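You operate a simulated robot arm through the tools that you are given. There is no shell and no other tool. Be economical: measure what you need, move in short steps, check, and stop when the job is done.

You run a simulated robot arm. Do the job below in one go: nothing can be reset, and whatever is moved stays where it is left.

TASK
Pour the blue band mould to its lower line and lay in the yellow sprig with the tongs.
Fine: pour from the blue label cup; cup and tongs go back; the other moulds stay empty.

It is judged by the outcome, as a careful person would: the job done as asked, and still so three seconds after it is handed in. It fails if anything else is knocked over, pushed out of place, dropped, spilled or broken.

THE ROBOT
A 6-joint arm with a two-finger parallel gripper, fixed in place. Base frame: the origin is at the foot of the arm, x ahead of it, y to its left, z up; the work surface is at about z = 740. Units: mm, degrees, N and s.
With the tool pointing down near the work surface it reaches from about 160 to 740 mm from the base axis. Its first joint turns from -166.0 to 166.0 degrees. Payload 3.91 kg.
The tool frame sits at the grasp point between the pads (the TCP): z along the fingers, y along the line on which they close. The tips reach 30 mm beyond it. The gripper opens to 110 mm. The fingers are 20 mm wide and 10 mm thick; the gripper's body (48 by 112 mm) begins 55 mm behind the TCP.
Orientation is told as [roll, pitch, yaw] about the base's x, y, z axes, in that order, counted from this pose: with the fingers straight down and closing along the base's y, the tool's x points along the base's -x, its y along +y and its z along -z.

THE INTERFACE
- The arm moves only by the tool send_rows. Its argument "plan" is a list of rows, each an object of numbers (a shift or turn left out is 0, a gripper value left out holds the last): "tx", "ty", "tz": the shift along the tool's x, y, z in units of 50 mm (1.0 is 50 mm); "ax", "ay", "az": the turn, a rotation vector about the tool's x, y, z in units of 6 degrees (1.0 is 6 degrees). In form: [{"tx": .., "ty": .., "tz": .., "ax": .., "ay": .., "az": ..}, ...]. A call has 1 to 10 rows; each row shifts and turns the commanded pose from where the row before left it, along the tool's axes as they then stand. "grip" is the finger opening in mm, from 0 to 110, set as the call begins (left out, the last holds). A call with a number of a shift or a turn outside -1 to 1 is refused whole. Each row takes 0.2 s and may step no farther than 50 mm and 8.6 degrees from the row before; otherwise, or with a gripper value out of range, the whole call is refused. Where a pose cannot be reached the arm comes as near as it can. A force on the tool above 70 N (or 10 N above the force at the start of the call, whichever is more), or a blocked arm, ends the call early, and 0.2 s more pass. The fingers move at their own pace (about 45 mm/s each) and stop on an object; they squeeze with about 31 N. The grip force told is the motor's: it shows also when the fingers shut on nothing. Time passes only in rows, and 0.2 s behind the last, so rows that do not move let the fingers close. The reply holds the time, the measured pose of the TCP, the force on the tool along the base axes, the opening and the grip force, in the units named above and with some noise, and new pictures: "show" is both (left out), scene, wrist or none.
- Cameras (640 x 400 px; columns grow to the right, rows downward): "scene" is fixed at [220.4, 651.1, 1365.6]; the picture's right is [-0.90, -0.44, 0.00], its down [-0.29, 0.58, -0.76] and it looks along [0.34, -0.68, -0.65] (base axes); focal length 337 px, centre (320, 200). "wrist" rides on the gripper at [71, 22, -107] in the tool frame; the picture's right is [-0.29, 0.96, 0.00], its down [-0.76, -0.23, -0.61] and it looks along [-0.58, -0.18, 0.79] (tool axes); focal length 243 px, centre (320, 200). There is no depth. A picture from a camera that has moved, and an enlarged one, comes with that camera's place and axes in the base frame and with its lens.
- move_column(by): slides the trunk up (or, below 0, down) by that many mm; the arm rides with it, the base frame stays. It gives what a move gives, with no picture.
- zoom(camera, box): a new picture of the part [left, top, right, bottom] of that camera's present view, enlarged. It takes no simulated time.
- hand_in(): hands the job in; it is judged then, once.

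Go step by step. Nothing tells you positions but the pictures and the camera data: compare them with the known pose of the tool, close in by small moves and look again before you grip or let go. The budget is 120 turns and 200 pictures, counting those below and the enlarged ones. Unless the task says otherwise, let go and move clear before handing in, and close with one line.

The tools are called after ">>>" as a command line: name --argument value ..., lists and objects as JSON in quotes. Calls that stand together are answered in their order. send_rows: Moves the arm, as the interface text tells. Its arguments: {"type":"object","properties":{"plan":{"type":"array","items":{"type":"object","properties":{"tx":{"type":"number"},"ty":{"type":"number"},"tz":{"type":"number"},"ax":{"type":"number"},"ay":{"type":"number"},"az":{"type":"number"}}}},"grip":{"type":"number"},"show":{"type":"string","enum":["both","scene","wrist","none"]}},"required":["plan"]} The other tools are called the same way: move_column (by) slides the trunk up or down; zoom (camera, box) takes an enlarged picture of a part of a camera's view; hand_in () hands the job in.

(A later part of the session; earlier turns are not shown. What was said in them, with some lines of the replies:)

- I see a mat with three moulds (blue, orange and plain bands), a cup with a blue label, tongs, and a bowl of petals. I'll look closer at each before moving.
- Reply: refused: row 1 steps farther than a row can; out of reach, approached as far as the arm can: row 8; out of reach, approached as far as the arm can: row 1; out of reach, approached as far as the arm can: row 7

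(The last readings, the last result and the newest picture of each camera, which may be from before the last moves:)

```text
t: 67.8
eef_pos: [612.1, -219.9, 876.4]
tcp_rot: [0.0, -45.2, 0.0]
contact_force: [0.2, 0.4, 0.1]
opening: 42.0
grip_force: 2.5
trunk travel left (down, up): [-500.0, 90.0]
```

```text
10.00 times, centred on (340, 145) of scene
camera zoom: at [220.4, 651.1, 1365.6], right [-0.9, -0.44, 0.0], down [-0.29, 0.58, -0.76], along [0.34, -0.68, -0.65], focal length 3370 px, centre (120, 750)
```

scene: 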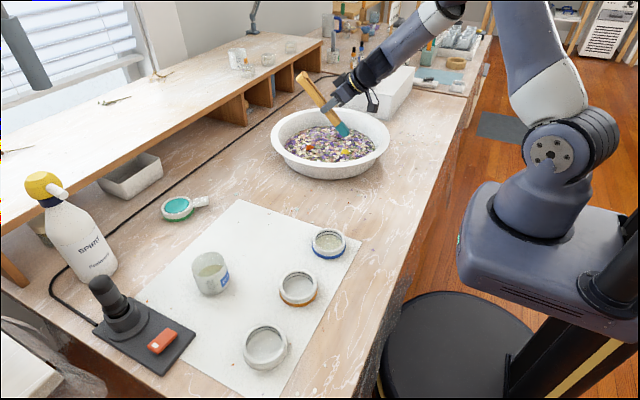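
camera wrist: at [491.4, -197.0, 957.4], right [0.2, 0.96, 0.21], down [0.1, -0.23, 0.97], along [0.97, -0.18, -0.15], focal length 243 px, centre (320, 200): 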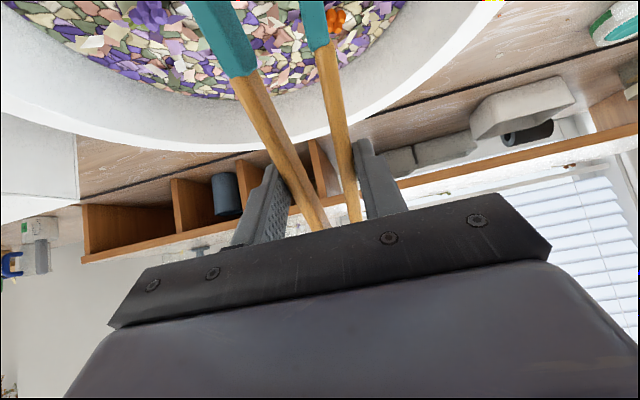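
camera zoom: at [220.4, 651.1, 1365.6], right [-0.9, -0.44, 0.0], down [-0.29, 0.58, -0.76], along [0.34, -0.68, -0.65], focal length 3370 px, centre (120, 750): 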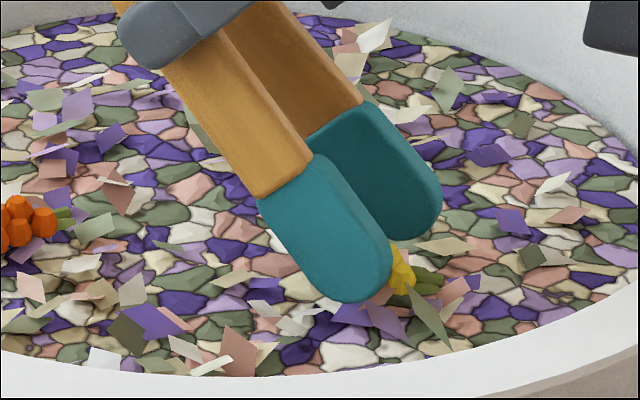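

>>> send_rows --plan '[{"tx": 0.045, "tz": 0.045}, {}]' --show "none"

>>> send_rows --plan '[{}, {}, {}, {}]' --grip 24 --show "none"

>>> zoom --camera "scene" --box '[315, 125, 365, 165]'

```text
t: 68.4
eef_pos: [612.1, -219.3, 873.5]
tcp_rot: [0.0, -45.2, 0.0]
contact_force: [-0.4, 1.5, -0.8]
opening: 41.4
grip_force: 2.3
trunk travel left (down, up): [-500.0, 90.0]
```

```text
t: 69.4
eef_pos: [611.3, -218.2, 873.6]
tcp_rot: [0.1, -45.2, 0.0]
contact_force: [-0.7, -0.2, -0.7]
opening: 32.0
grip_force: 30.9
trunk travel left (down, up): [-500.0, 90.0]
```

```text
10.00 times, centred on (340, 145) of scene
camera zoom: at [220.4, 651.1, 1365.6], right [-0.9, -0.44, 0.0], down [-0.29, 0.58, -0.76], along [0.34, -0.68, -0.65], focal length 3370 px, centre (120, 750)
```

zoom: 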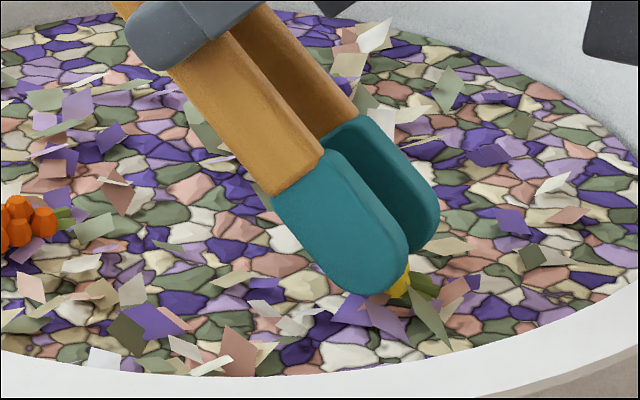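

>>> send_rows --plan '[{}, {}]' --grip 30 --show "none"

>>> send_rows --plan '[{"tx": -0.05, "tz": -0.05}, {"tx": -0.15, "tz": -0.15}, {"tx": -0.25, "tz": -0.25}, {"tx": -0.3, "tz": -0.3}, {"tx": -0.3, "tz": -0.3}, {"tx": -0.2, "tz": -0.2}, {}]' --show "none"

>>> zoom --camera "scene" --box '[300, 60, 400, 170]'

```text
t: 70.0
eef_pos: [612.8, -218.6, 874.3]
tcp_rot: [-0.1, -45.1, 0.0]
contact_force: [-0.4, 0.6, -1.5]
opening: 31.7
grip_force: 31.2
trunk travel left (down, up): [-500.0, 90.0]
```

```text
t: 71.6
eef_pos: [611.3, -219.6, 961.8]
tcp_rot: [0.0, -45.1, 0.0]
contact_force: [-0.7, -0.2, -0.6]
opening: 32.2
grip_force: 31.7
trunk travel left (down, up): [-500.0, 90.0]
```

```text
3.64 times, centred on (350, 115) of scene
camera zoom: at [220.4, 651.1, 1365.6], right [-0.9, -0.44, 0.0], down [-0.29, 0.58, -0.76], along [0.34, -0.68, -0.65], focal length 1226 px, centre (211, 509)
```

zoom: 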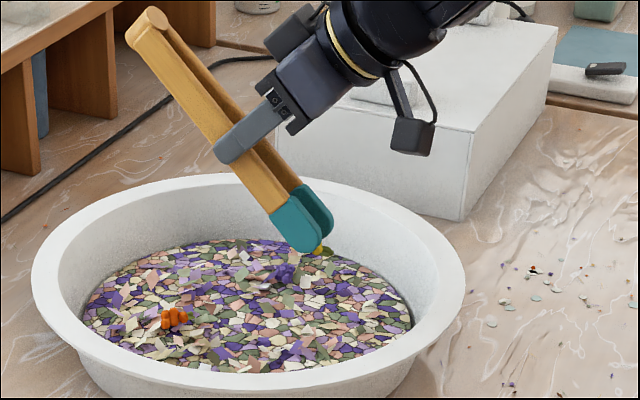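

>>> zoom --camera "scene" --box '[370, 105, 400, 135]'

>>> zoom --camera "scene" --box '[365, 100, 400, 140]'

```text
13.33 times, centred on (385, 120) of scene
camera zoom: at [220.4, 651.1, 1365.6], right [-0.9, -0.44, 0.0], down [-0.29, 0.58, -0.76], along [0.34, -0.68, -0.65], focal length 4494 px, centre (-547, 1267)
```

zoom: 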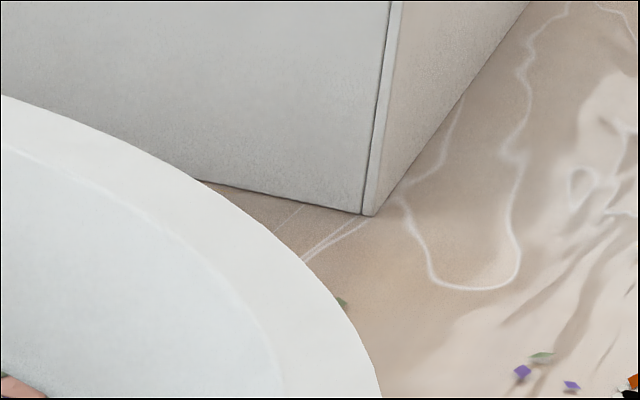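

```text
10.00 times, centred on (382, 120) of scene
camera zoom: at [220.4, 651.1, 1365.6], right [-0.9, -0.44, 0.0], down [-0.29, 0.58, -0.76], along [0.34, -0.68, -0.65], focal length 3370 px, centre (-305, 1000)
```

zoom: 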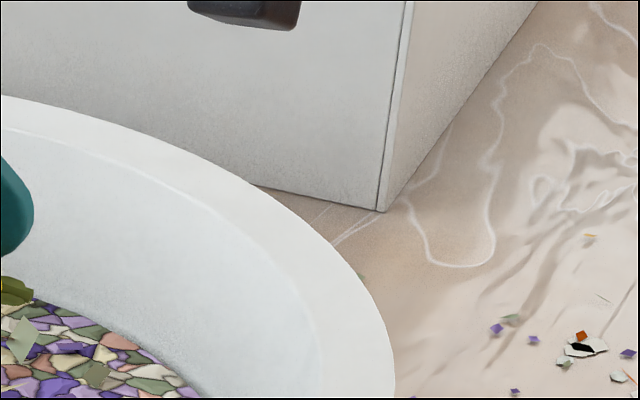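

>>> zoom --camera "scene" --box '[372, 100, 400, 128]'

>>> zoom --camera "scene" --box '[335, 110, 370, 145]'

```text
14.29 times, centred on (386, 114) of scene
camera zoom: at [220.4, 651.1, 1365.6], right [-0.9, -0.44, 0.0], down [-0.29, 0.58, -0.76], along [0.34, -0.68, -0.65], focal length 4815 px, centre (-623, 1429)
```

zoom: 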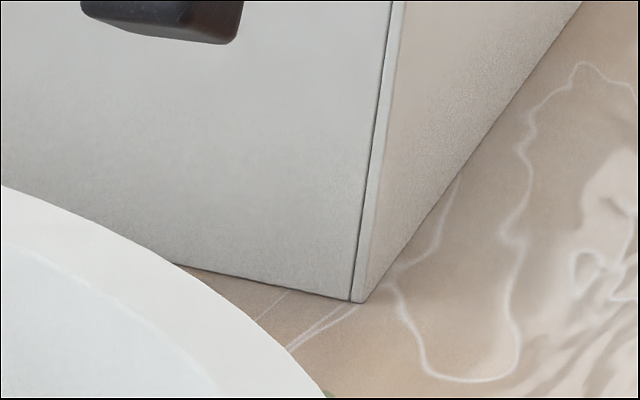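

```text
11.43 times, centred on (352, 128) of scene
camera zoom: at [220.4, 651.1, 1365.6], right [-0.9, -0.44, 0.0], down [-0.29, 0.58, -0.76], along [0.34, -0.68, -0.65], focal length 3852 px, centre (-51, 1029)
```

zoom: 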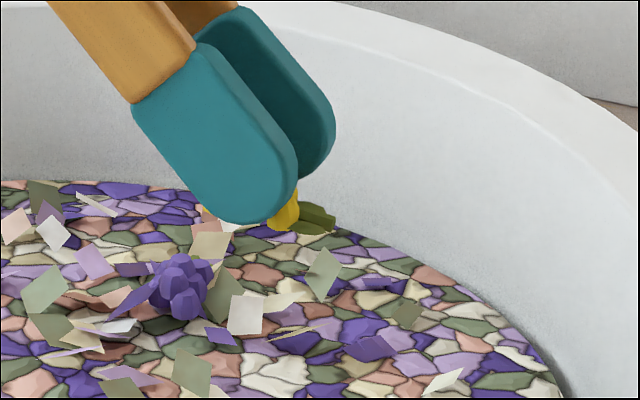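

>>> send_rows --plan '[{"tx": -0.19, "tz": -0.19}, {"tx": -0.19, "tz": -0.19}, {"tx": -0.19, "tz": -0.19}, {"ty": 0.2, "tx": 0.05, "tz": -0.05}, {"ty": 0.4, "tx": 0.1, "tz": -0.1}, {"ty": 0.55, "tx": 0.1, "tz": -0.1}, {"ty": 0.55, "tx": 0.1, "tz": -0.1}, {"ty": 0.55, "tx": 0.1, "tz": -0.1}, {"ty": 0.55, "tx": 0.1, "tz": -0.1}, {"ty": 0.35, "tx": 0.1, "tz": -0.1}]' --show "none"

>>> send_rows --plan '[{"ty": 0.3, "tx": 0.1, "tz": -0.1}, {"ty": 0.5, "tx": 0.12, "tz": -0.12}, {"ty": 0.6, "tx": 0.12, "tz": -0.12}, {"ty": 0.6, "tx": 0.12, "tz": -0.12}, {"ty": 0.6, "tx": 0.12, "tz": -0.12}, {"ty": 0.6, "tx": 0.12, "tz": -0.12}, {"ty": 0.55, "tx": 0.1, "tz": -0.1}, {"ty": 0.3, "tx": 0.077, "tz": -0.077}, {}]'

>>> zoom --camera "scene" --box '[270, 150, 380, 270]'

```text
t: 73.8
eef_pos: [566.7, -61.1, 1002.0]
tcp_rot: [0.0, -45.3, 0.1]
contact_force: [-0.1, 0.0, -0.3]
opening: 31.8
grip_force: 31.2
trunk travel left (down, up): [-500.0, 90.0]
```

```text
t: 75.8
eef_pos: [503.0, 141.9, 1002.5]
tcp_rot: [0.0, -45.1, -0.1]
contact_force: [-0.8, 0.6, -0.9]
opening: 32.3
grip_force: 30.8
trunk travel left (down, up): [-500.0, 90.0]
camera wrist: at [377.7, 163.2, 1029.0], right [0.2, 0.96, 0.21], down [0.1, -0.23, 0.97], along [0.97, -0.18, -0.15], focal length 243 px, centre (320, 200)
```

scene: 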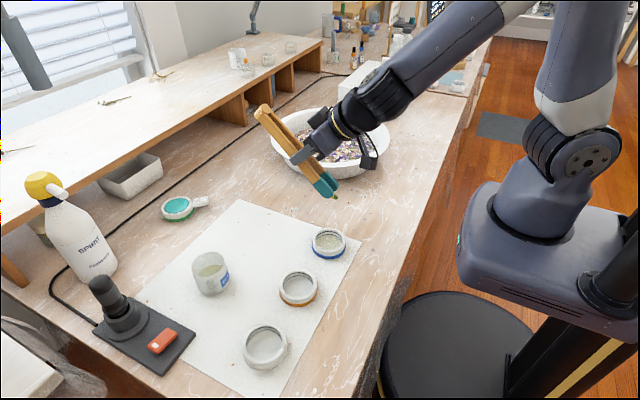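
wrist: 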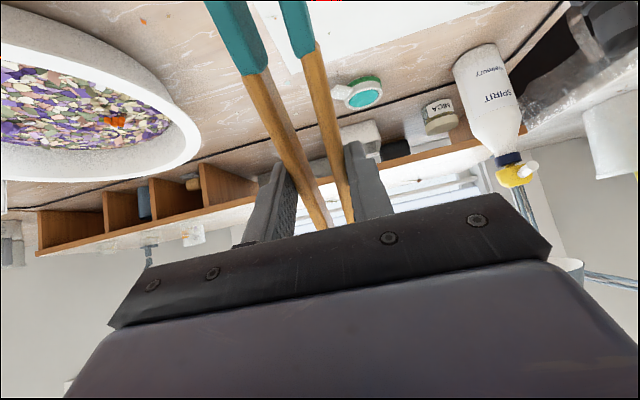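

```text
3.33 times, centred on (325, 210) of scene
camera zoom: at [220.4, 651.1, 1365.6], right [-0.9, -0.44, 0.0], down [-0.29, 0.58, -0.76], along [0.34, -0.68, -0.65], focal length 1124 px, centre (303, 167)
```

zoom: 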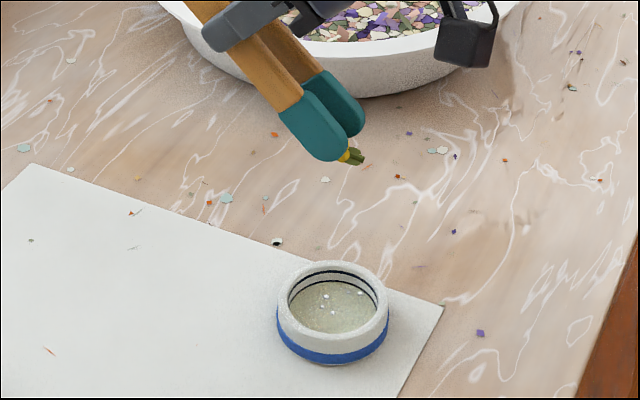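

>>> send_rows --plan '[{"tx": 0.2, "tz": 0.2}, {"tx": 0.35, "tz": 0.35}, {"tx": 0.4, "tz": 0.4}, {"tx": 0.3, "tz": 0.3, "ty": 0.03}, {"tx": 0.18, "tz": 0.18}, {}]' --show "none"

>>> zoom --camera "scene" --box '[290, 190, 370, 270]'

```text
t: 77.2
eef_pos: [504.8, 143.6, 902.0]
tcp_rot: [0.0, -45.2, 0.0]
contact_force: [-0.5, -0.6, -1.2]
opening: 31.8
grip_force: 31.0
trunk travel left (down, up): [-500.0, 90.0]
```

```text
5.00 times, centred on (330, 230) of scene
camera zoom: at [220.4, 651.1, 1365.6], right [-0.9, -0.44, 0.0], down [-0.29, 0.58, -0.76], along [0.34, -0.68, -0.65], focal length 1685 px, centre (270, 50)
```

zoom: 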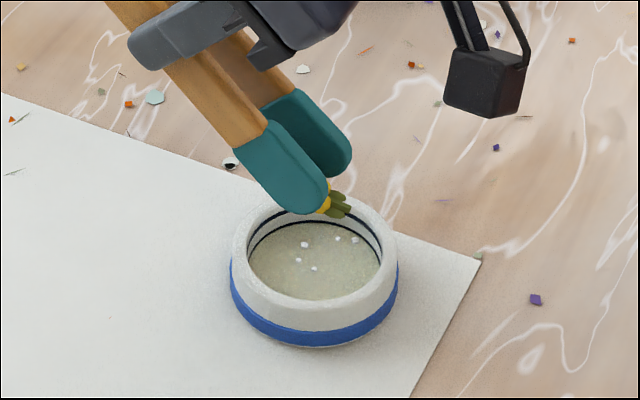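

>>> send_rows --plan '[{"tx": 0.2, "tz": 0.2}, {"tx": 0.2, "tz": 0.2}, {"tx": 0.08, "tz": 0.08}, {}]' --show "none"

>>> zoom --camera "scene" --box '[300, 205, 360, 265]'

```text
t: 78.2
eef_pos: [504.4, 142.8, 866.4]
tcp_rot: [0.0, -45.2, 0.0]
contact_force: [-0.1, 0.2, -1.1]
opening: 32.0
grip_force: 30.8
trunk travel left (down, up): [-500.0, 90.0]
```

```text
6.67 times, centred on (330, 235) of scene
camera zoom: at [220.4, 651.1, 1365.6], right [-0.9, -0.44, 0.0], down [-0.29, 0.58, -0.76], along [0.34, -0.68, -0.65], focal length 2247 px, centre (253, -33)
```

zoom: 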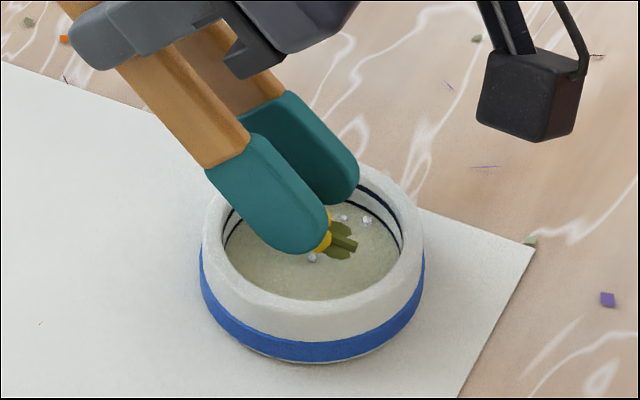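

>>> send_rows --plan '[{"tx": 0.05, "tz": 0.05}, {"tx": 0.04, "tz": 0.04}, {}]' --show "none"

>>> zoom --camera "scene" --box '[300, 205, 360, 265]'

```text
t: 79.0
eef_pos: [505.0, 143.5, 861.2]
tcp_rot: [0.0, -45.3, 0.0]
contact_force: [0.7, 0.5, -0.5]
opening: 31.8
grip_force: 30.8
trunk travel left (down, up): [-500.0, 90.0]
```

```text
6.67 times, centred on (330, 235) of scene
camera zoom: at [220.4, 651.1, 1365.6], right [-0.9, -0.44, 0.0], down [-0.29, 0.58, -0.76], along [0.34, -0.68, -0.65], focal length 2247 px, centre (253, -33)
```

zoom: 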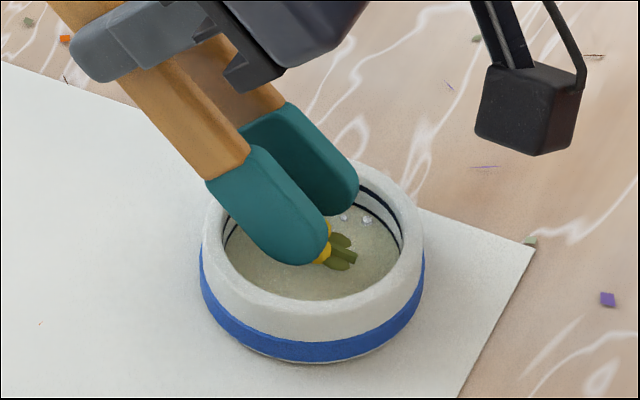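

>>> send_rows --plan '[{"tx": 0.04, "tz": 0.04}, {}]' --show "none"

>>> send_rows --plan '[{}, {}]' --grip 35 --show "none"

>>> zoom --camera "scene" --box '[300, 205, 360, 265]'

```text
t: 79.6
eef_pos: [504.8, 142.4, 858.3]
tcp_rot: [0.0, -45.2, 0.0]
contact_force: [0.0, 0.5, -1.4]
opening: 32.1
grip_force: 30.9
trunk travel left (down, up): [-500.0, 90.0]
```

```text
t: 80.2
eef_pos: [504.0, 142.5, 859.3]
tcp_rot: [0.0, -45.2, 0.0]
contact_force: [0.3, -0.7, -1.3]
opening: 35.4
grip_force: 2.7
trunk travel left (down, up): [-500.0, 90.0]
```

```text
6.67 times, centred on (330, 235) of scene
camera zoom: at [220.4, 651.1, 1365.6], right [-0.9, -0.44, 0.0], down [-0.29, 0.58, -0.76], along [0.34, -0.68, -0.65], focal length 2247 px, centre (253, -33)
```

zoom: 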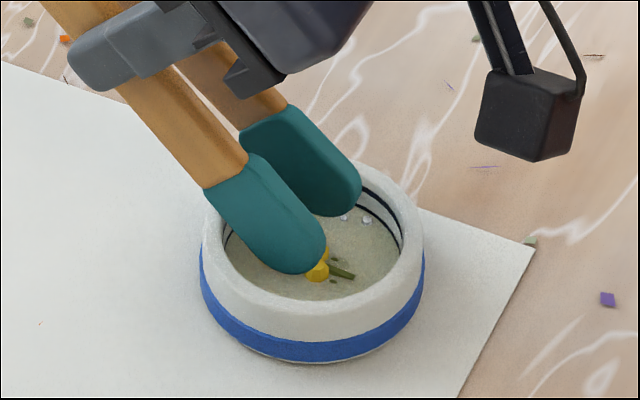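

>>> send_rows --plan '[{"tx": -0.08, "tz": -0.08}, {"tx": -0.15, "tz": -0.15}, {"tx": -0.25, "tz": -0.25}, {"tx": -0.3, "tz": -0.3}, {"tx": -0.3, "tz": -0.3}, {"tx": -0.15, "tz": -0.15}, {}]' --show "none"

>>> zoom --camera "scene" --box '[290, 170, 370, 265]'

```text
t: 81.8
eef_pos: [504.4, 142.6, 946.2]
tcp_rot: [0.0, -45.2, 0.0]
contact_force: [0.2, -0.2, 0.2]
opening: 35.5
grip_force: 2.7
trunk travel left (down, up): [-500.0, 90.0]
```

```text
4.21 times, centred on (330, 218) of scene
camera zoom: at [220.4, 651.1, 1365.6], right [-0.9, -0.44, 0.0], down [-0.29, 0.58, -0.76], along [0.34, -0.68, -0.65], focal length 1419 px, centre (278, 126)
```

zoom: 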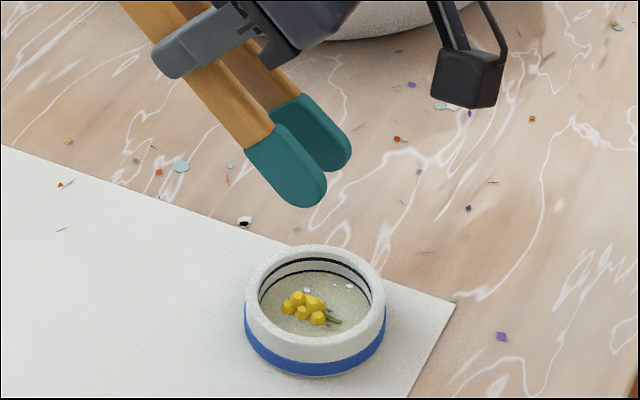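

>>> zoom --camera "scene" --box '[310, 222, 350, 252]'

>>> send_rows --plan '[{}, {}, {"ay": 0.5}, {"ay": 1}, {"ay": 1}, {"ay": 1}, {"ay": 1}, {"ay": 1}, {"ay": 1}, {"ay": 1}]' --grip 15 --show "none"

>>> send_rows --plan '[{"tx": 0.15, "ty": -0.3}, {"tx": 0.25, "ty": -0.5}, {"tx": 0.3, "ty": -0.6}, {"tx": 0.36, "ty": -0.68}, {"tx": 0.36, "ty": -0.68}, {"tx": 0.36, "ty": -0.68}, {"tx": 0.36, "ty": -0.68}, {"tx": 0.36, "ty": -0.68}, {"tx": 0.33, "ty": -0.6}, {"tx": 0.25, "ty": -0.46}]'

```text
13.33 times, centred on (330, 237) of scene
camera zoom: at [220.4, 651.1, 1365.6], right [-0.9, -0.44, 0.0], down [-0.29, 0.58, -0.76], along [0.34, -0.68, -0.65], focal length 4494 px, centre (187, -293)
```

zoom: 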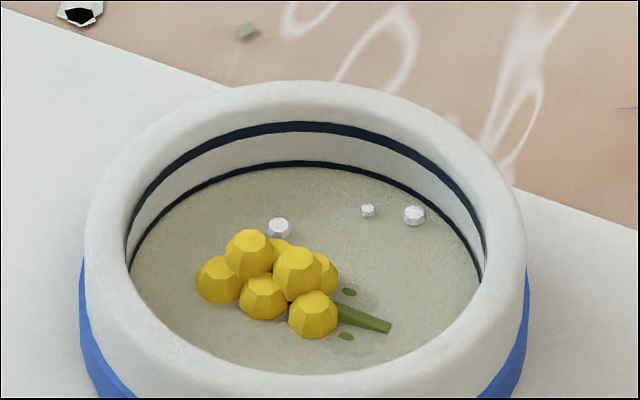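

```text
t: 84.0
eef_pos: [481.1, 155.6, 916.7]
tcp_rot: [-4.6, -13.2, -0.1]
contact_force: [0.1, 0.6, 0.2]
opening: 20.0
grip_force: 31.1
out of reach, approached as far as the arm can: row 7, 8, 9, 10
trunk travel left (down, up): [-500.0, 90.0]
```

```text
t: 86.2
eef_pos: [337.1, -53.6, 885.3]
tcp_rot: [-4.8, -13.3, -0.1]
contact_force: [-0.4, -0.3, 0.0]
opening: 19.7
grip_force: 30.6
out of reach, approached as far as the arm can: row 6, 7, 8, 9, 10
trunk travel left (down, up): [-500.0, 90.0]
camera wrist: at [244.1, -22.2, 970.9], right [0.3, 0.95, -0.01], down [0.6, -0.18, 0.78], along [0.74, -0.25, -0.62], focal length 243 px, centre (320, 200)
```

scene: 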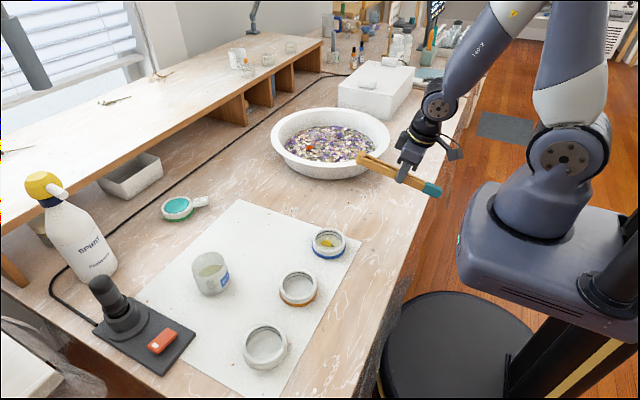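
wrist: 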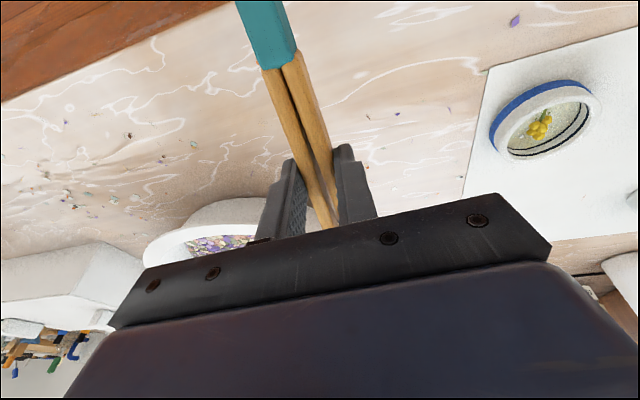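

>>> send_rows --plan '[{"tz": -0.4}, {"tz": -0.4}, {}]' --show "scene"

```text
t: 87.0
eef_pos: [321.9, -50.8, 901.7]
tcp_rot: [-5.7, -13.3, 0.1]
contact_force: [-0.3, -0.1, -0.1]
opening: 19.9
grip_force: 31.1
out of reach, approached as far as the arm can: row 1, 2
trunk travel left (down, up): [-500.0, 90.0]
```

scene: 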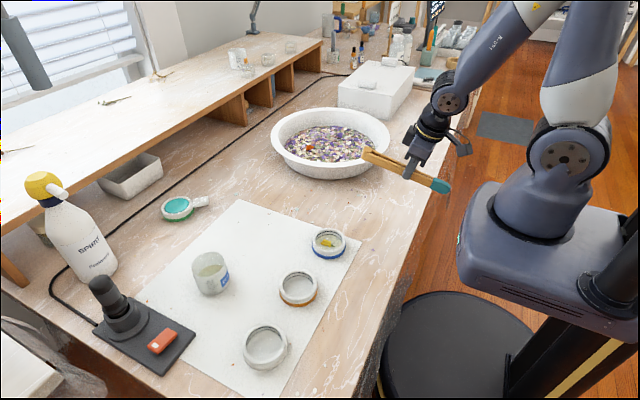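

>>> send_rows --plan '[{"ay": 1}, {}]' --show "none"

```text
t: 87.6
eef_pos: [316.6, -55.4, 886.0]
tcp_rot: [-5.9, -7.4, -0.6]
contact_force: [0.2, -0.2, 0.0]
opening: 19.8
grip_force: 30.9
out of reach, approached as far as the arm can: row 1
trunk travel left (down, up): [-500.0, 90.0]
```

>>> send_rows --plan '[{"ay": 0.6, "ax": -0.5}, {"ay": 0.6, "ax": -0.5}, {"tz": -0.3}, {"tz": -0.3}, {}]' --show "scene"

```text
t: 88.8
eef_pos: [308.1, -53.9, 902.2]
tcp_rot: [-6.8, -7.6, -0.4]
contact_force: [0.3, -0.7, -0.7]
opening: 20.1
grip_force: 30.8
out of reach, approached as far as the arm can: row 1, 2, 3, 4
trunk travel left (down, up): [-500.0, 90.0]
```

scene: 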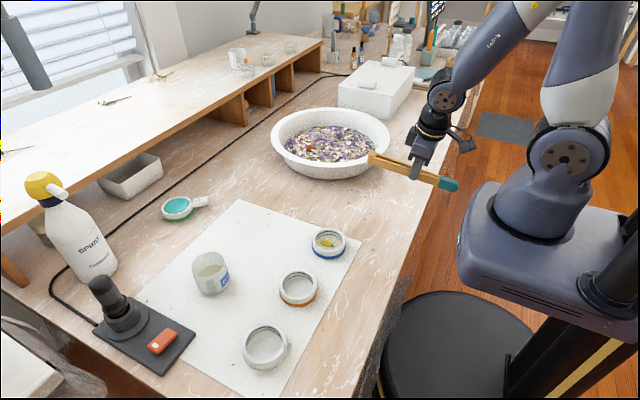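

>>> send_rows --plan '[{"tx": -0.4, "ty": 0.4, "tz": -0.1}, {"tx": -0.45, "ty": 0.45, "tz": -0.1}, {"tx": -0.45, "ty": 0.45, "tz": -0.1}, {"tx": -0.45, "ty": 0.45, "tz": -0.1}, {"tx": -0.45, "ty": 0.45, "tz": -0.1}, {"tx": -0.45, "ty": 0.45, "tz": -0.1}, {"tx": -0.4, "ty": 0.4, "tz": -0.1}, {"tx": -0.4, "ty": 0.4, "tz": -0.1}, {}]' --show "scene"

```text
t: 90.8
eef_pos: [455.5, 125.7, 899.6]
tcp_rot: [-7.2, -8.5, -0.3]
contact_force: [-1.0, 0.2, -0.4]
opening: 19.8
grip_force: 30.9
out of reach, approached as far as the arm can: row 1, 2, 3, 4, 5, 6, 7, 8
trunk travel left (down, up): [-500.0, 90.0]
```

scene: 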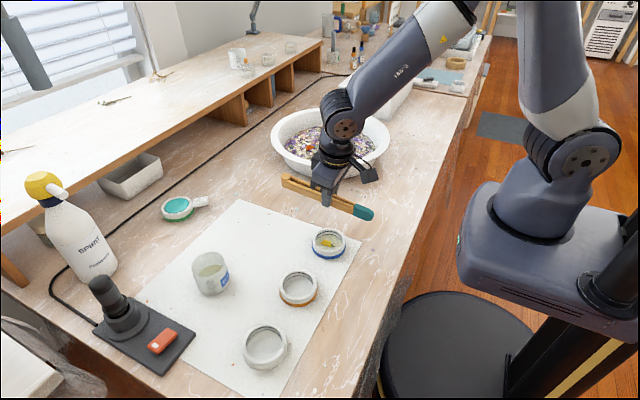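

>>> send_rows --plan '[{"ay": -1, "tz": -0.2, "tx": -0.3}, {"ay": -1, "tz": -0.2, "tx": -0.3}, {"ay": -1, "tz": -0.2, "tx": -0.3}, {"ay": -1, "tz": -0.2}, {"ay": -1}, {"ay": -1}, {}]' --show "scene"

```text
t: 92.4
eef_pos: [489.1, 129.6, 948.4]
tcp_rot: [-8.0, -43.2, 4.3]
contact_force: [-0.4, 0.3, -0.9]
opening: 20.2
grip_force: 31.2
trunk travel left (down, up): [-500.0, 90.0]
```

scene: 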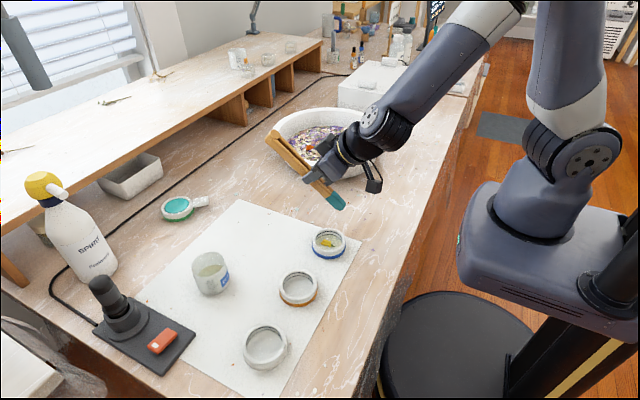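

>>> send_rows --plan '[{"ax": -0.42, "az": 0.25, "ay": -0.15}, {"ax": -0.42, "az": 0.25, "ay": -0.15}, {}]' --show "none"

```text
t: 93.2
eef_pos: [487.9, 129.5, 947.9]
tcp_rot: [-0.1, -45.2, 0.3]
contact_force: [-0.3, -1.1, -0.6]
opening: 19.9
grip_force: 31.0
trunk travel left (down, up): [-500.0, 90.0]
```

>>> send_rows --plan '[{"tx": -0.38, "tz": -0.38}, {"tx": -0.38, "tz": -0.38}, {"ty": -0.4, "tx": -0.12, "tz": 0.12}, {"ty": -0.5, "tx": -0.13, "tz": 0.13}, {"ty": -0.5, "tx": -0.13, "tz": 0.13}, {"ty": -0.55, "tx": -0.13, "tz": 0.13}, {"ty": -0.55, "tx": -0.13, "tz": 0.13}, {"ty": -0.55, "tx": -0.13, "tz": 0.13}, {"ty": -0.55, "tx": -0.13, "tz": 0.13}, {"ty": -0.5, "tx": -0.13, "tz": 0.13}]' --show "none"

>>> send_rows --plan '[{"ty": -0.5, "tx": -0.13, "tz": 0.13}, {"ty": -0.5, "tx": -0.13, "tz": 0.13}, {"ty": -0.5, "tx": -0.13, "tz": 0.13}, {"ty": -0.5, "tx": -0.13, "tz": 0.13}, {"ty": -0.5, "tx": -0.1, "tz": 0.1}, {"ty": -0.37, "tx": -0.1, "tz": 0.1}, {"tx": 0.3, "tz": 0.3}, {"tx": 0.4, "tz": 0.4}, {"tx": 0.28, "tz": 0.28}, {}]' --show "scene"

```text
t: 95.4
eef_pos: [561.7, -75.0, 1003.8]
tcp_rot: [-0.1, -45.1, 0.2]
contact_force: [0.3, 0.6, 0.0]
opening: 20.1
grip_force: 31.2
trunk travel left (down, up): [-500.0, 90.0]
```

```text
t: 97.6
eef_pos: [611.9, -219.3, 934.2]
tcp_rot: [-0.2, -45.2, 0.3]
contact_force: [-0.8, 0.7, -0.5]
opening: 20.3
grip_force: 31.0
trunk travel left (down, up): [-500.0, 90.0]
```

scene: 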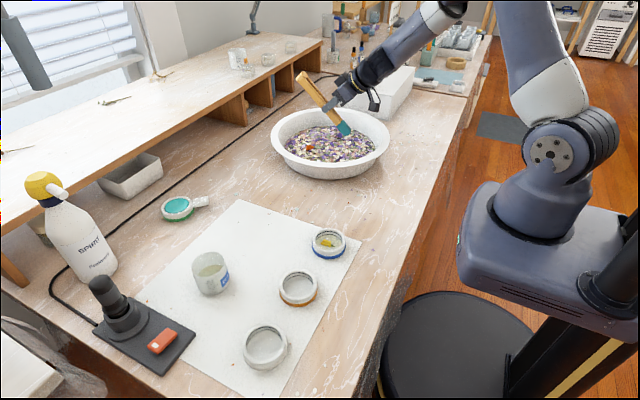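

Tilting back upright now at the pose where the tilt went smoothly before.

>>> send_rows --plan '[{"ay": 0.5}, {"ay": 0.7}, {"ay": 0.8}, {"ay": 0.8}, {"ay": 0.8}, {"ay": 0.8}, {"ay": 0.8}, {"ay": 0.8}, {"ay": 0.8}, {"ay": 0.7}]' --show "scene"

```text
t: 99.8
eef_pos: [612.7, -220.1, 935.0]
tcp_rot: [-0.2, -0.2, 0.1]
contact_force: [-0.5, -0.1, -0.2]
opening: 19.8
grip_force: 31.2
trunk travel left (down, up): [-500.0, 90.0]
```

scene: 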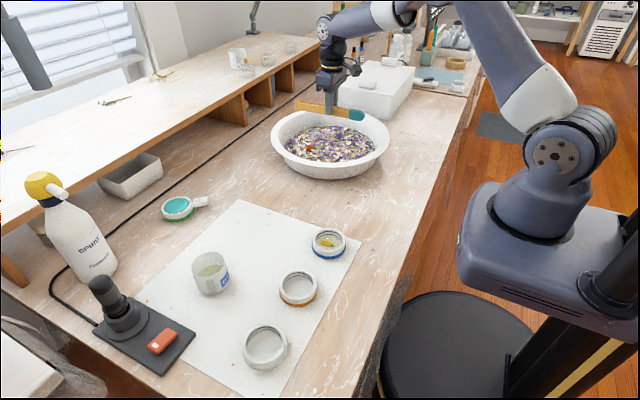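

>>> send_rows --plan '[{"tz": -0.5}, {"tz": -0.5}, {"tx": 0.4, "ty": 0.1}, {"tx": 0.6, "ty": 0.17}, {"tx": 0.7, "ty": 0.17}, {"tx": 0.75, "ty": 0.2}, {"tx": 0.75, "ty": 0.2}, {"tx": 0.75, "ty": 0.2}, {"tx": 0.75, "ty": 0.2}, {"tx": 0.55, "ty": 0.15}]' --show "none"

>>> send_rows --plan '[{"az": 0.7}, {"az": 1}, {"az": 1}, {"az": 1}, {"az": 1}, {"az": 1}, {"az": 1}, {"az": 1}]' --show "none"

>>> send_rows --plan '[{"az": 1}, {"az": 1}, {"az": 1}, {"az": 1}, {"az": 1}, {"az": 1}, {"az": 1}, {"az": 0.3}]'

```text
t: 102.0
eef_pos: [348.5, -149.8, 983.6]
tcp_rot: [-0.2, -0.1, 0.2]
contact_force: [0.3, 0.2, -1.3]
opening: 19.6
grip_force: 30.8
trunk travel left (down, up): [-500.0, 90.0]
```

```text
t: 103.8
eef_pos: [350.2, -150.7, 983.1]
tcp_rot: [-0.1, -0.2, -46.1]
contact_force: [-0.3, 0.4, -0.6]
opening: 20.1
grip_force: 31.1
trunk travel left (down, up): [-500.0, 90.0]
```

```text
t: 105.6
eef_pos: [350.3, -149.5, 983.4]
tcp_rot: [0.2, -0.2, -89.8]
contact_force: [0.2, 0.9, -0.8]
opening: 19.8
grip_force: 31.0
trunk travel left (down, up): [-500.0, 90.0]
camera wrist: at [371.8, -78.3, 1091.7], right [0.96, -0.29, 0.0], down [-0.23, -0.76, 0.61], along [-0.17, -0.58, -0.79], focal length 243 px, centre (320, 200)
```

scene: 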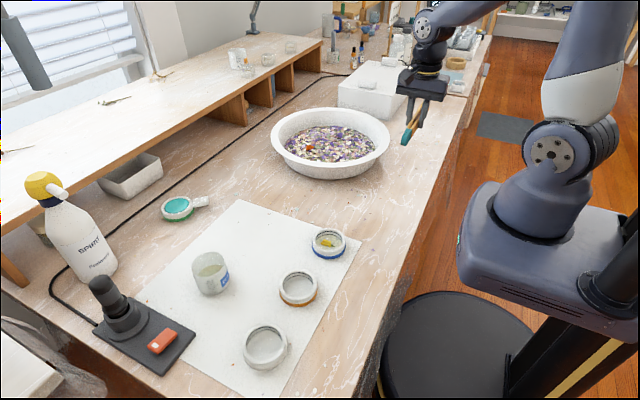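
wrist: 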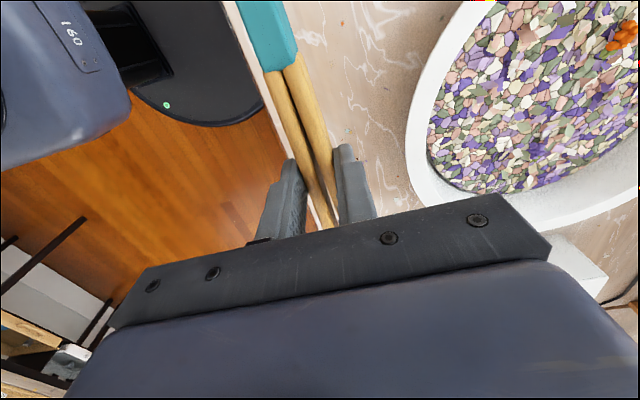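

>>> send_rows --plan '[{"tz": 0.4}, {"tz": 0.7}, {"tz": 0.7}, {"tz": 0.7}, {"tz": 0.6}, {"tz": 0.4}, {"tz": 0.2}]' --show "none"

>>> send_rows --plan '[{}, {}, {}]' --grip 42 --show "none"

>>> send_rows --plan '[{"tz": 0.15}, {"tz": 0.1}, {"tz": 0.05}, {}]'

>>> zoom --camera "scene" --box '[350, 120, 450, 230]'

```text
t: 107.2
eef_pos: [350.7, -150.6, 798.2]
tcp_rot: [0.1, -0.1, -89.7]
contact_force: [0.4, -0.2, 0.0]
opening: 19.7
grip_force: 30.4
trunk travel left (down, up): [-500.0, 90.0]
```

```text
t: 108.0
eef_pos: [350.1, -151.4, 798.7]
tcp_rot: [0.2, 0.0, -89.8]
contact_force: [-0.6, -0.3, -0.1]
opening: 43.7
grip_force: 3.1
trunk travel left (down, up): [-500.0, 90.0]
```

```text
t: 109.0
eef_pos: [351.3, -150.6, 782.1]
tcp_rot: [0.2, -0.3, -89.8]
contact_force: [0.3, 0.1, 0.4]
opening: 43.7
grip_force: 2.7
trunk travel left (down, up): [-500.0, 90.0]
camera wrist: at [372.4, -78.9, 891.6], right [0.96, -0.29, 0.0], down [-0.23, -0.76, 0.61], along [-0.17, -0.58, -0.79], focal length 243 px, centre (320, 200)
```

scene: 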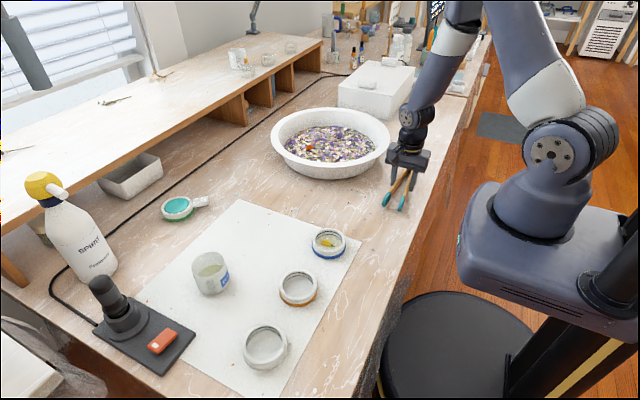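
wrist: 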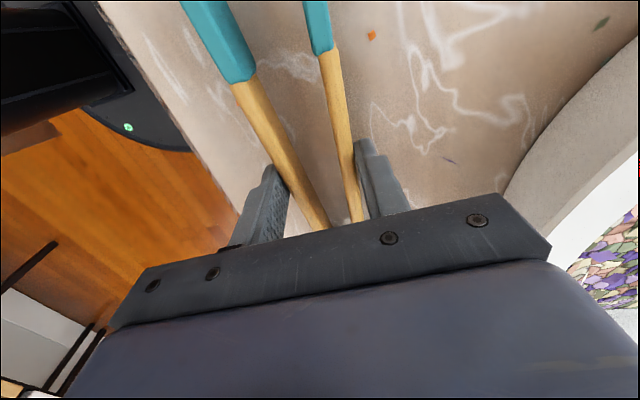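

```text
3.64 times, centred on (400, 175) of scene
camera zoom: at [220.4, 651.1, 1365.6], right [-0.9, -0.44, 0.0], down [-0.29, 0.58, -0.76], along [0.34, -0.68, -0.65], focal length 1226 px, centre (29, 291)
```

zoom: 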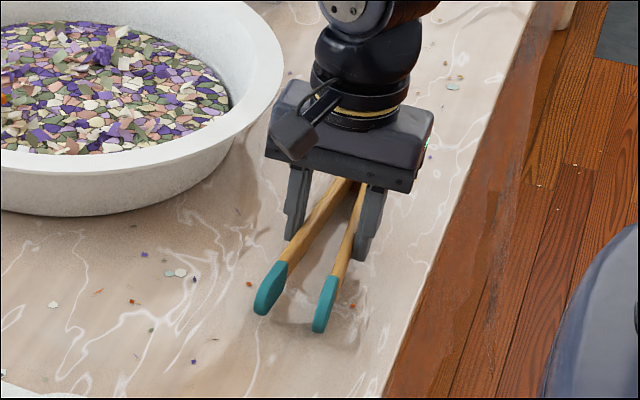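

Tongs are about 7 mm above the table; I'll lower the rest and release.

>>> send_rows --plan '[{"tz": 0.07}, {"tz": 0.06}, {}]' --show "none"

>>> send_rows --plan '[{}, {}, {}, {}]' --grip 56 --show "none"

>>> send_rows --plan '[{}, {}, {}, {}]' --grip 100

>>> zoom --camera "scene" --box '[350, 120, 450, 230]'

```text
t: 109.8
eef_pos: [351.3, -150.4, 777.1]
tcp_rot: [0.3, -0.1, -89.7]
contact_force: [0.1, -0.4, 2.4]
opening: 43.5
grip_force: 2.8
trunk travel left (down, up): [-500.0, 90.0]
```

```text
t: 110.8
eef_pos: [350.5, -149.7, 776.4]
tcp_rot: [0.2, -0.2, -89.7]
contact_force: [-0.6, 0.0, -1.0]
opening: 55.6
grip_force: 1.6
trunk travel left (down, up): [-500.0, 90.0]
```

```text
t: 111.8
eef_pos: [351.3, -149.9, 776.2]
tcp_rot: [0.2, -0.1, -89.8]
contact_force: [-0.3, -0.7, -0.2]
opening: 100.0
grip_force: 0.1
trunk travel left (down, up): [-500.0, 90.0]
camera wrist: at [372.4, -78.7, 885.2], right [0.96, -0.29, 0.0], down [-0.23, -0.76, 0.61], along [-0.17, -0.58, -0.79], focal length 243 px, centre (320, 200)
```

scene: 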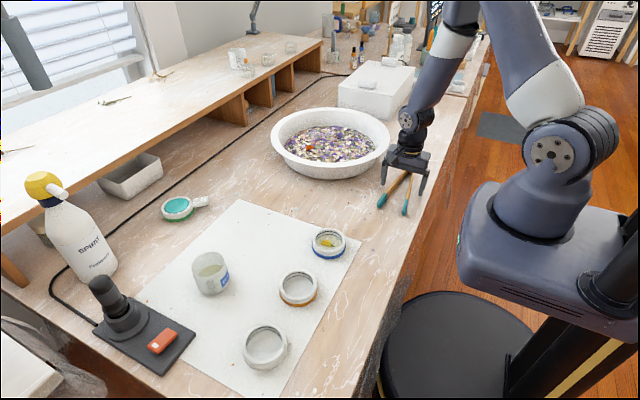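
wrist: 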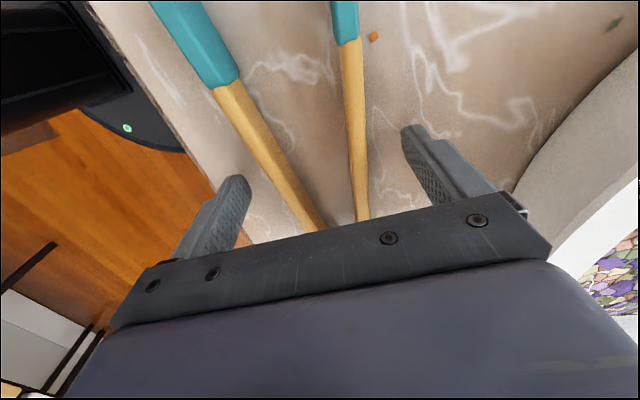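

```text
3.64 times, centred on (400, 175) of scene
camera zoom: at [220.4, 651.1, 1365.6], right [-0.9, -0.44, 0.0], down [-0.29, 0.58, -0.76], along [0.34, -0.68, -0.65], focal length 1226 px, centre (29, 291)
```

zoom: 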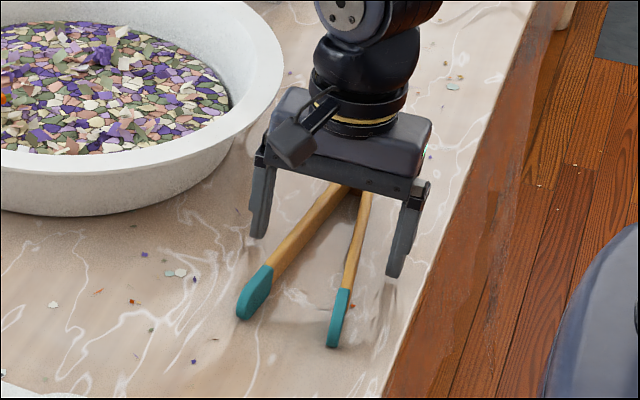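

>>> send_rows --plan '[{"tz": -0.4}, {"tz": -0.8}, {"tz": -1}, {"tz": -1}, {"tz": -0.8}]' --show "scene"

>>> zoom --camera "scene" --box '[350, 120, 450, 230]'

>>> zoom --camera "scene" --box '[310, 222, 350, 262]'

>>> zoom --camera "scene" --box '[170, 210, 370, 380]'

```text
t: 113.0
eef_pos: [348.8, -150.1, 977.5]
tcp_rot: [0.2, -0.1, -89.8]
contact_force: [0.3, -0.7, 0.3]
opening: 99.8
grip_force: 0.0
trunk travel left (down, up): [-500.0, 90.0]
```

scene: 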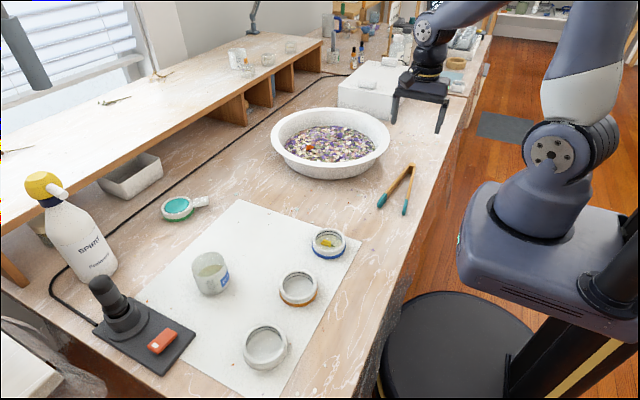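

```text
3.64 times, centred on (400, 175) of scene
camera zoom: at [220.4, 651.1, 1365.6], right [-0.9, -0.44, 0.0], down [-0.29, 0.58, -0.76], along [0.34, -0.68, -0.65], focal length 1226 px, centre (29, 291)
```

zoom: 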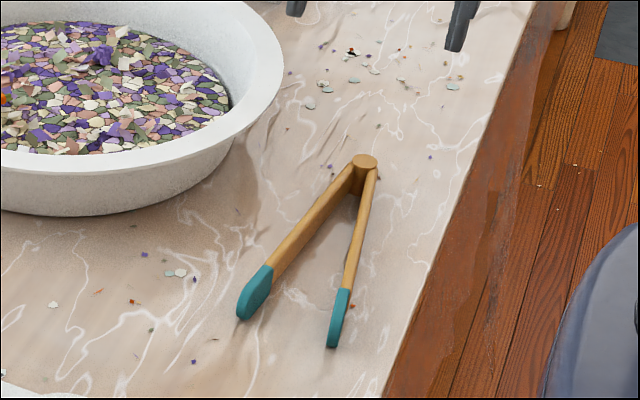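

```text
10.00 times, centred on (330, 242) of scene
camera zoom: at [220.4, 651.1, 1365.6], right [-0.9, -0.44, 0.0], down [-0.29, 0.58, -0.76], along [0.34, -0.68, -0.65], focal length 3370 px, centre (220, -220)
```

zoom: 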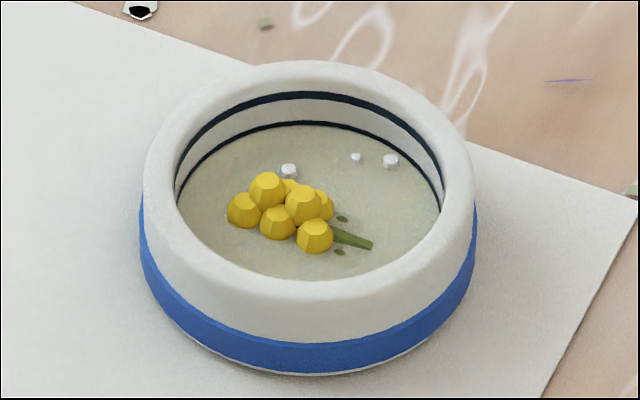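

```text
2.35 times, centred on (270, 295) of scene
camera zoom: at [220.4, 651.1, 1365.6], right [-0.9, -0.44, 0.0], down [-0.29, 0.58, -0.76], along [0.34, -0.68, -0.65], focal length 793 px, centre (438, -24)
```

zoom: 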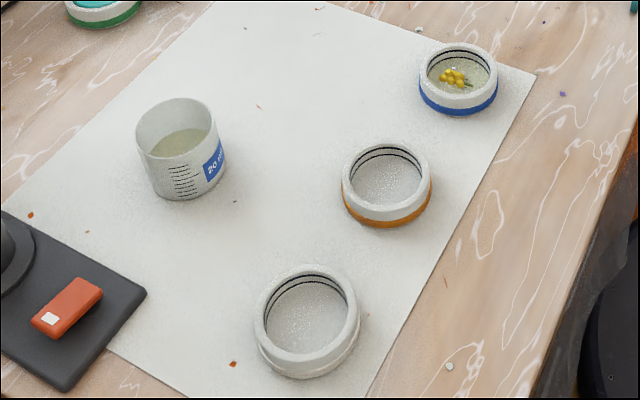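

The blue mould is filled to its lower line with the yellow sprig lying in it. The cup and tongs are back, nothing is spilled, and the other moulds are empty, so I'm handing in.

>>> hand_in

```text
The job is handed in.
```

The blue band mould is poured to its lower line from the blue label cup, and I laid the yellow sprig in it with the tongs. The cup is back in its place, the tongs are back about 6 mm from where they lay, and the other moulds are empty.
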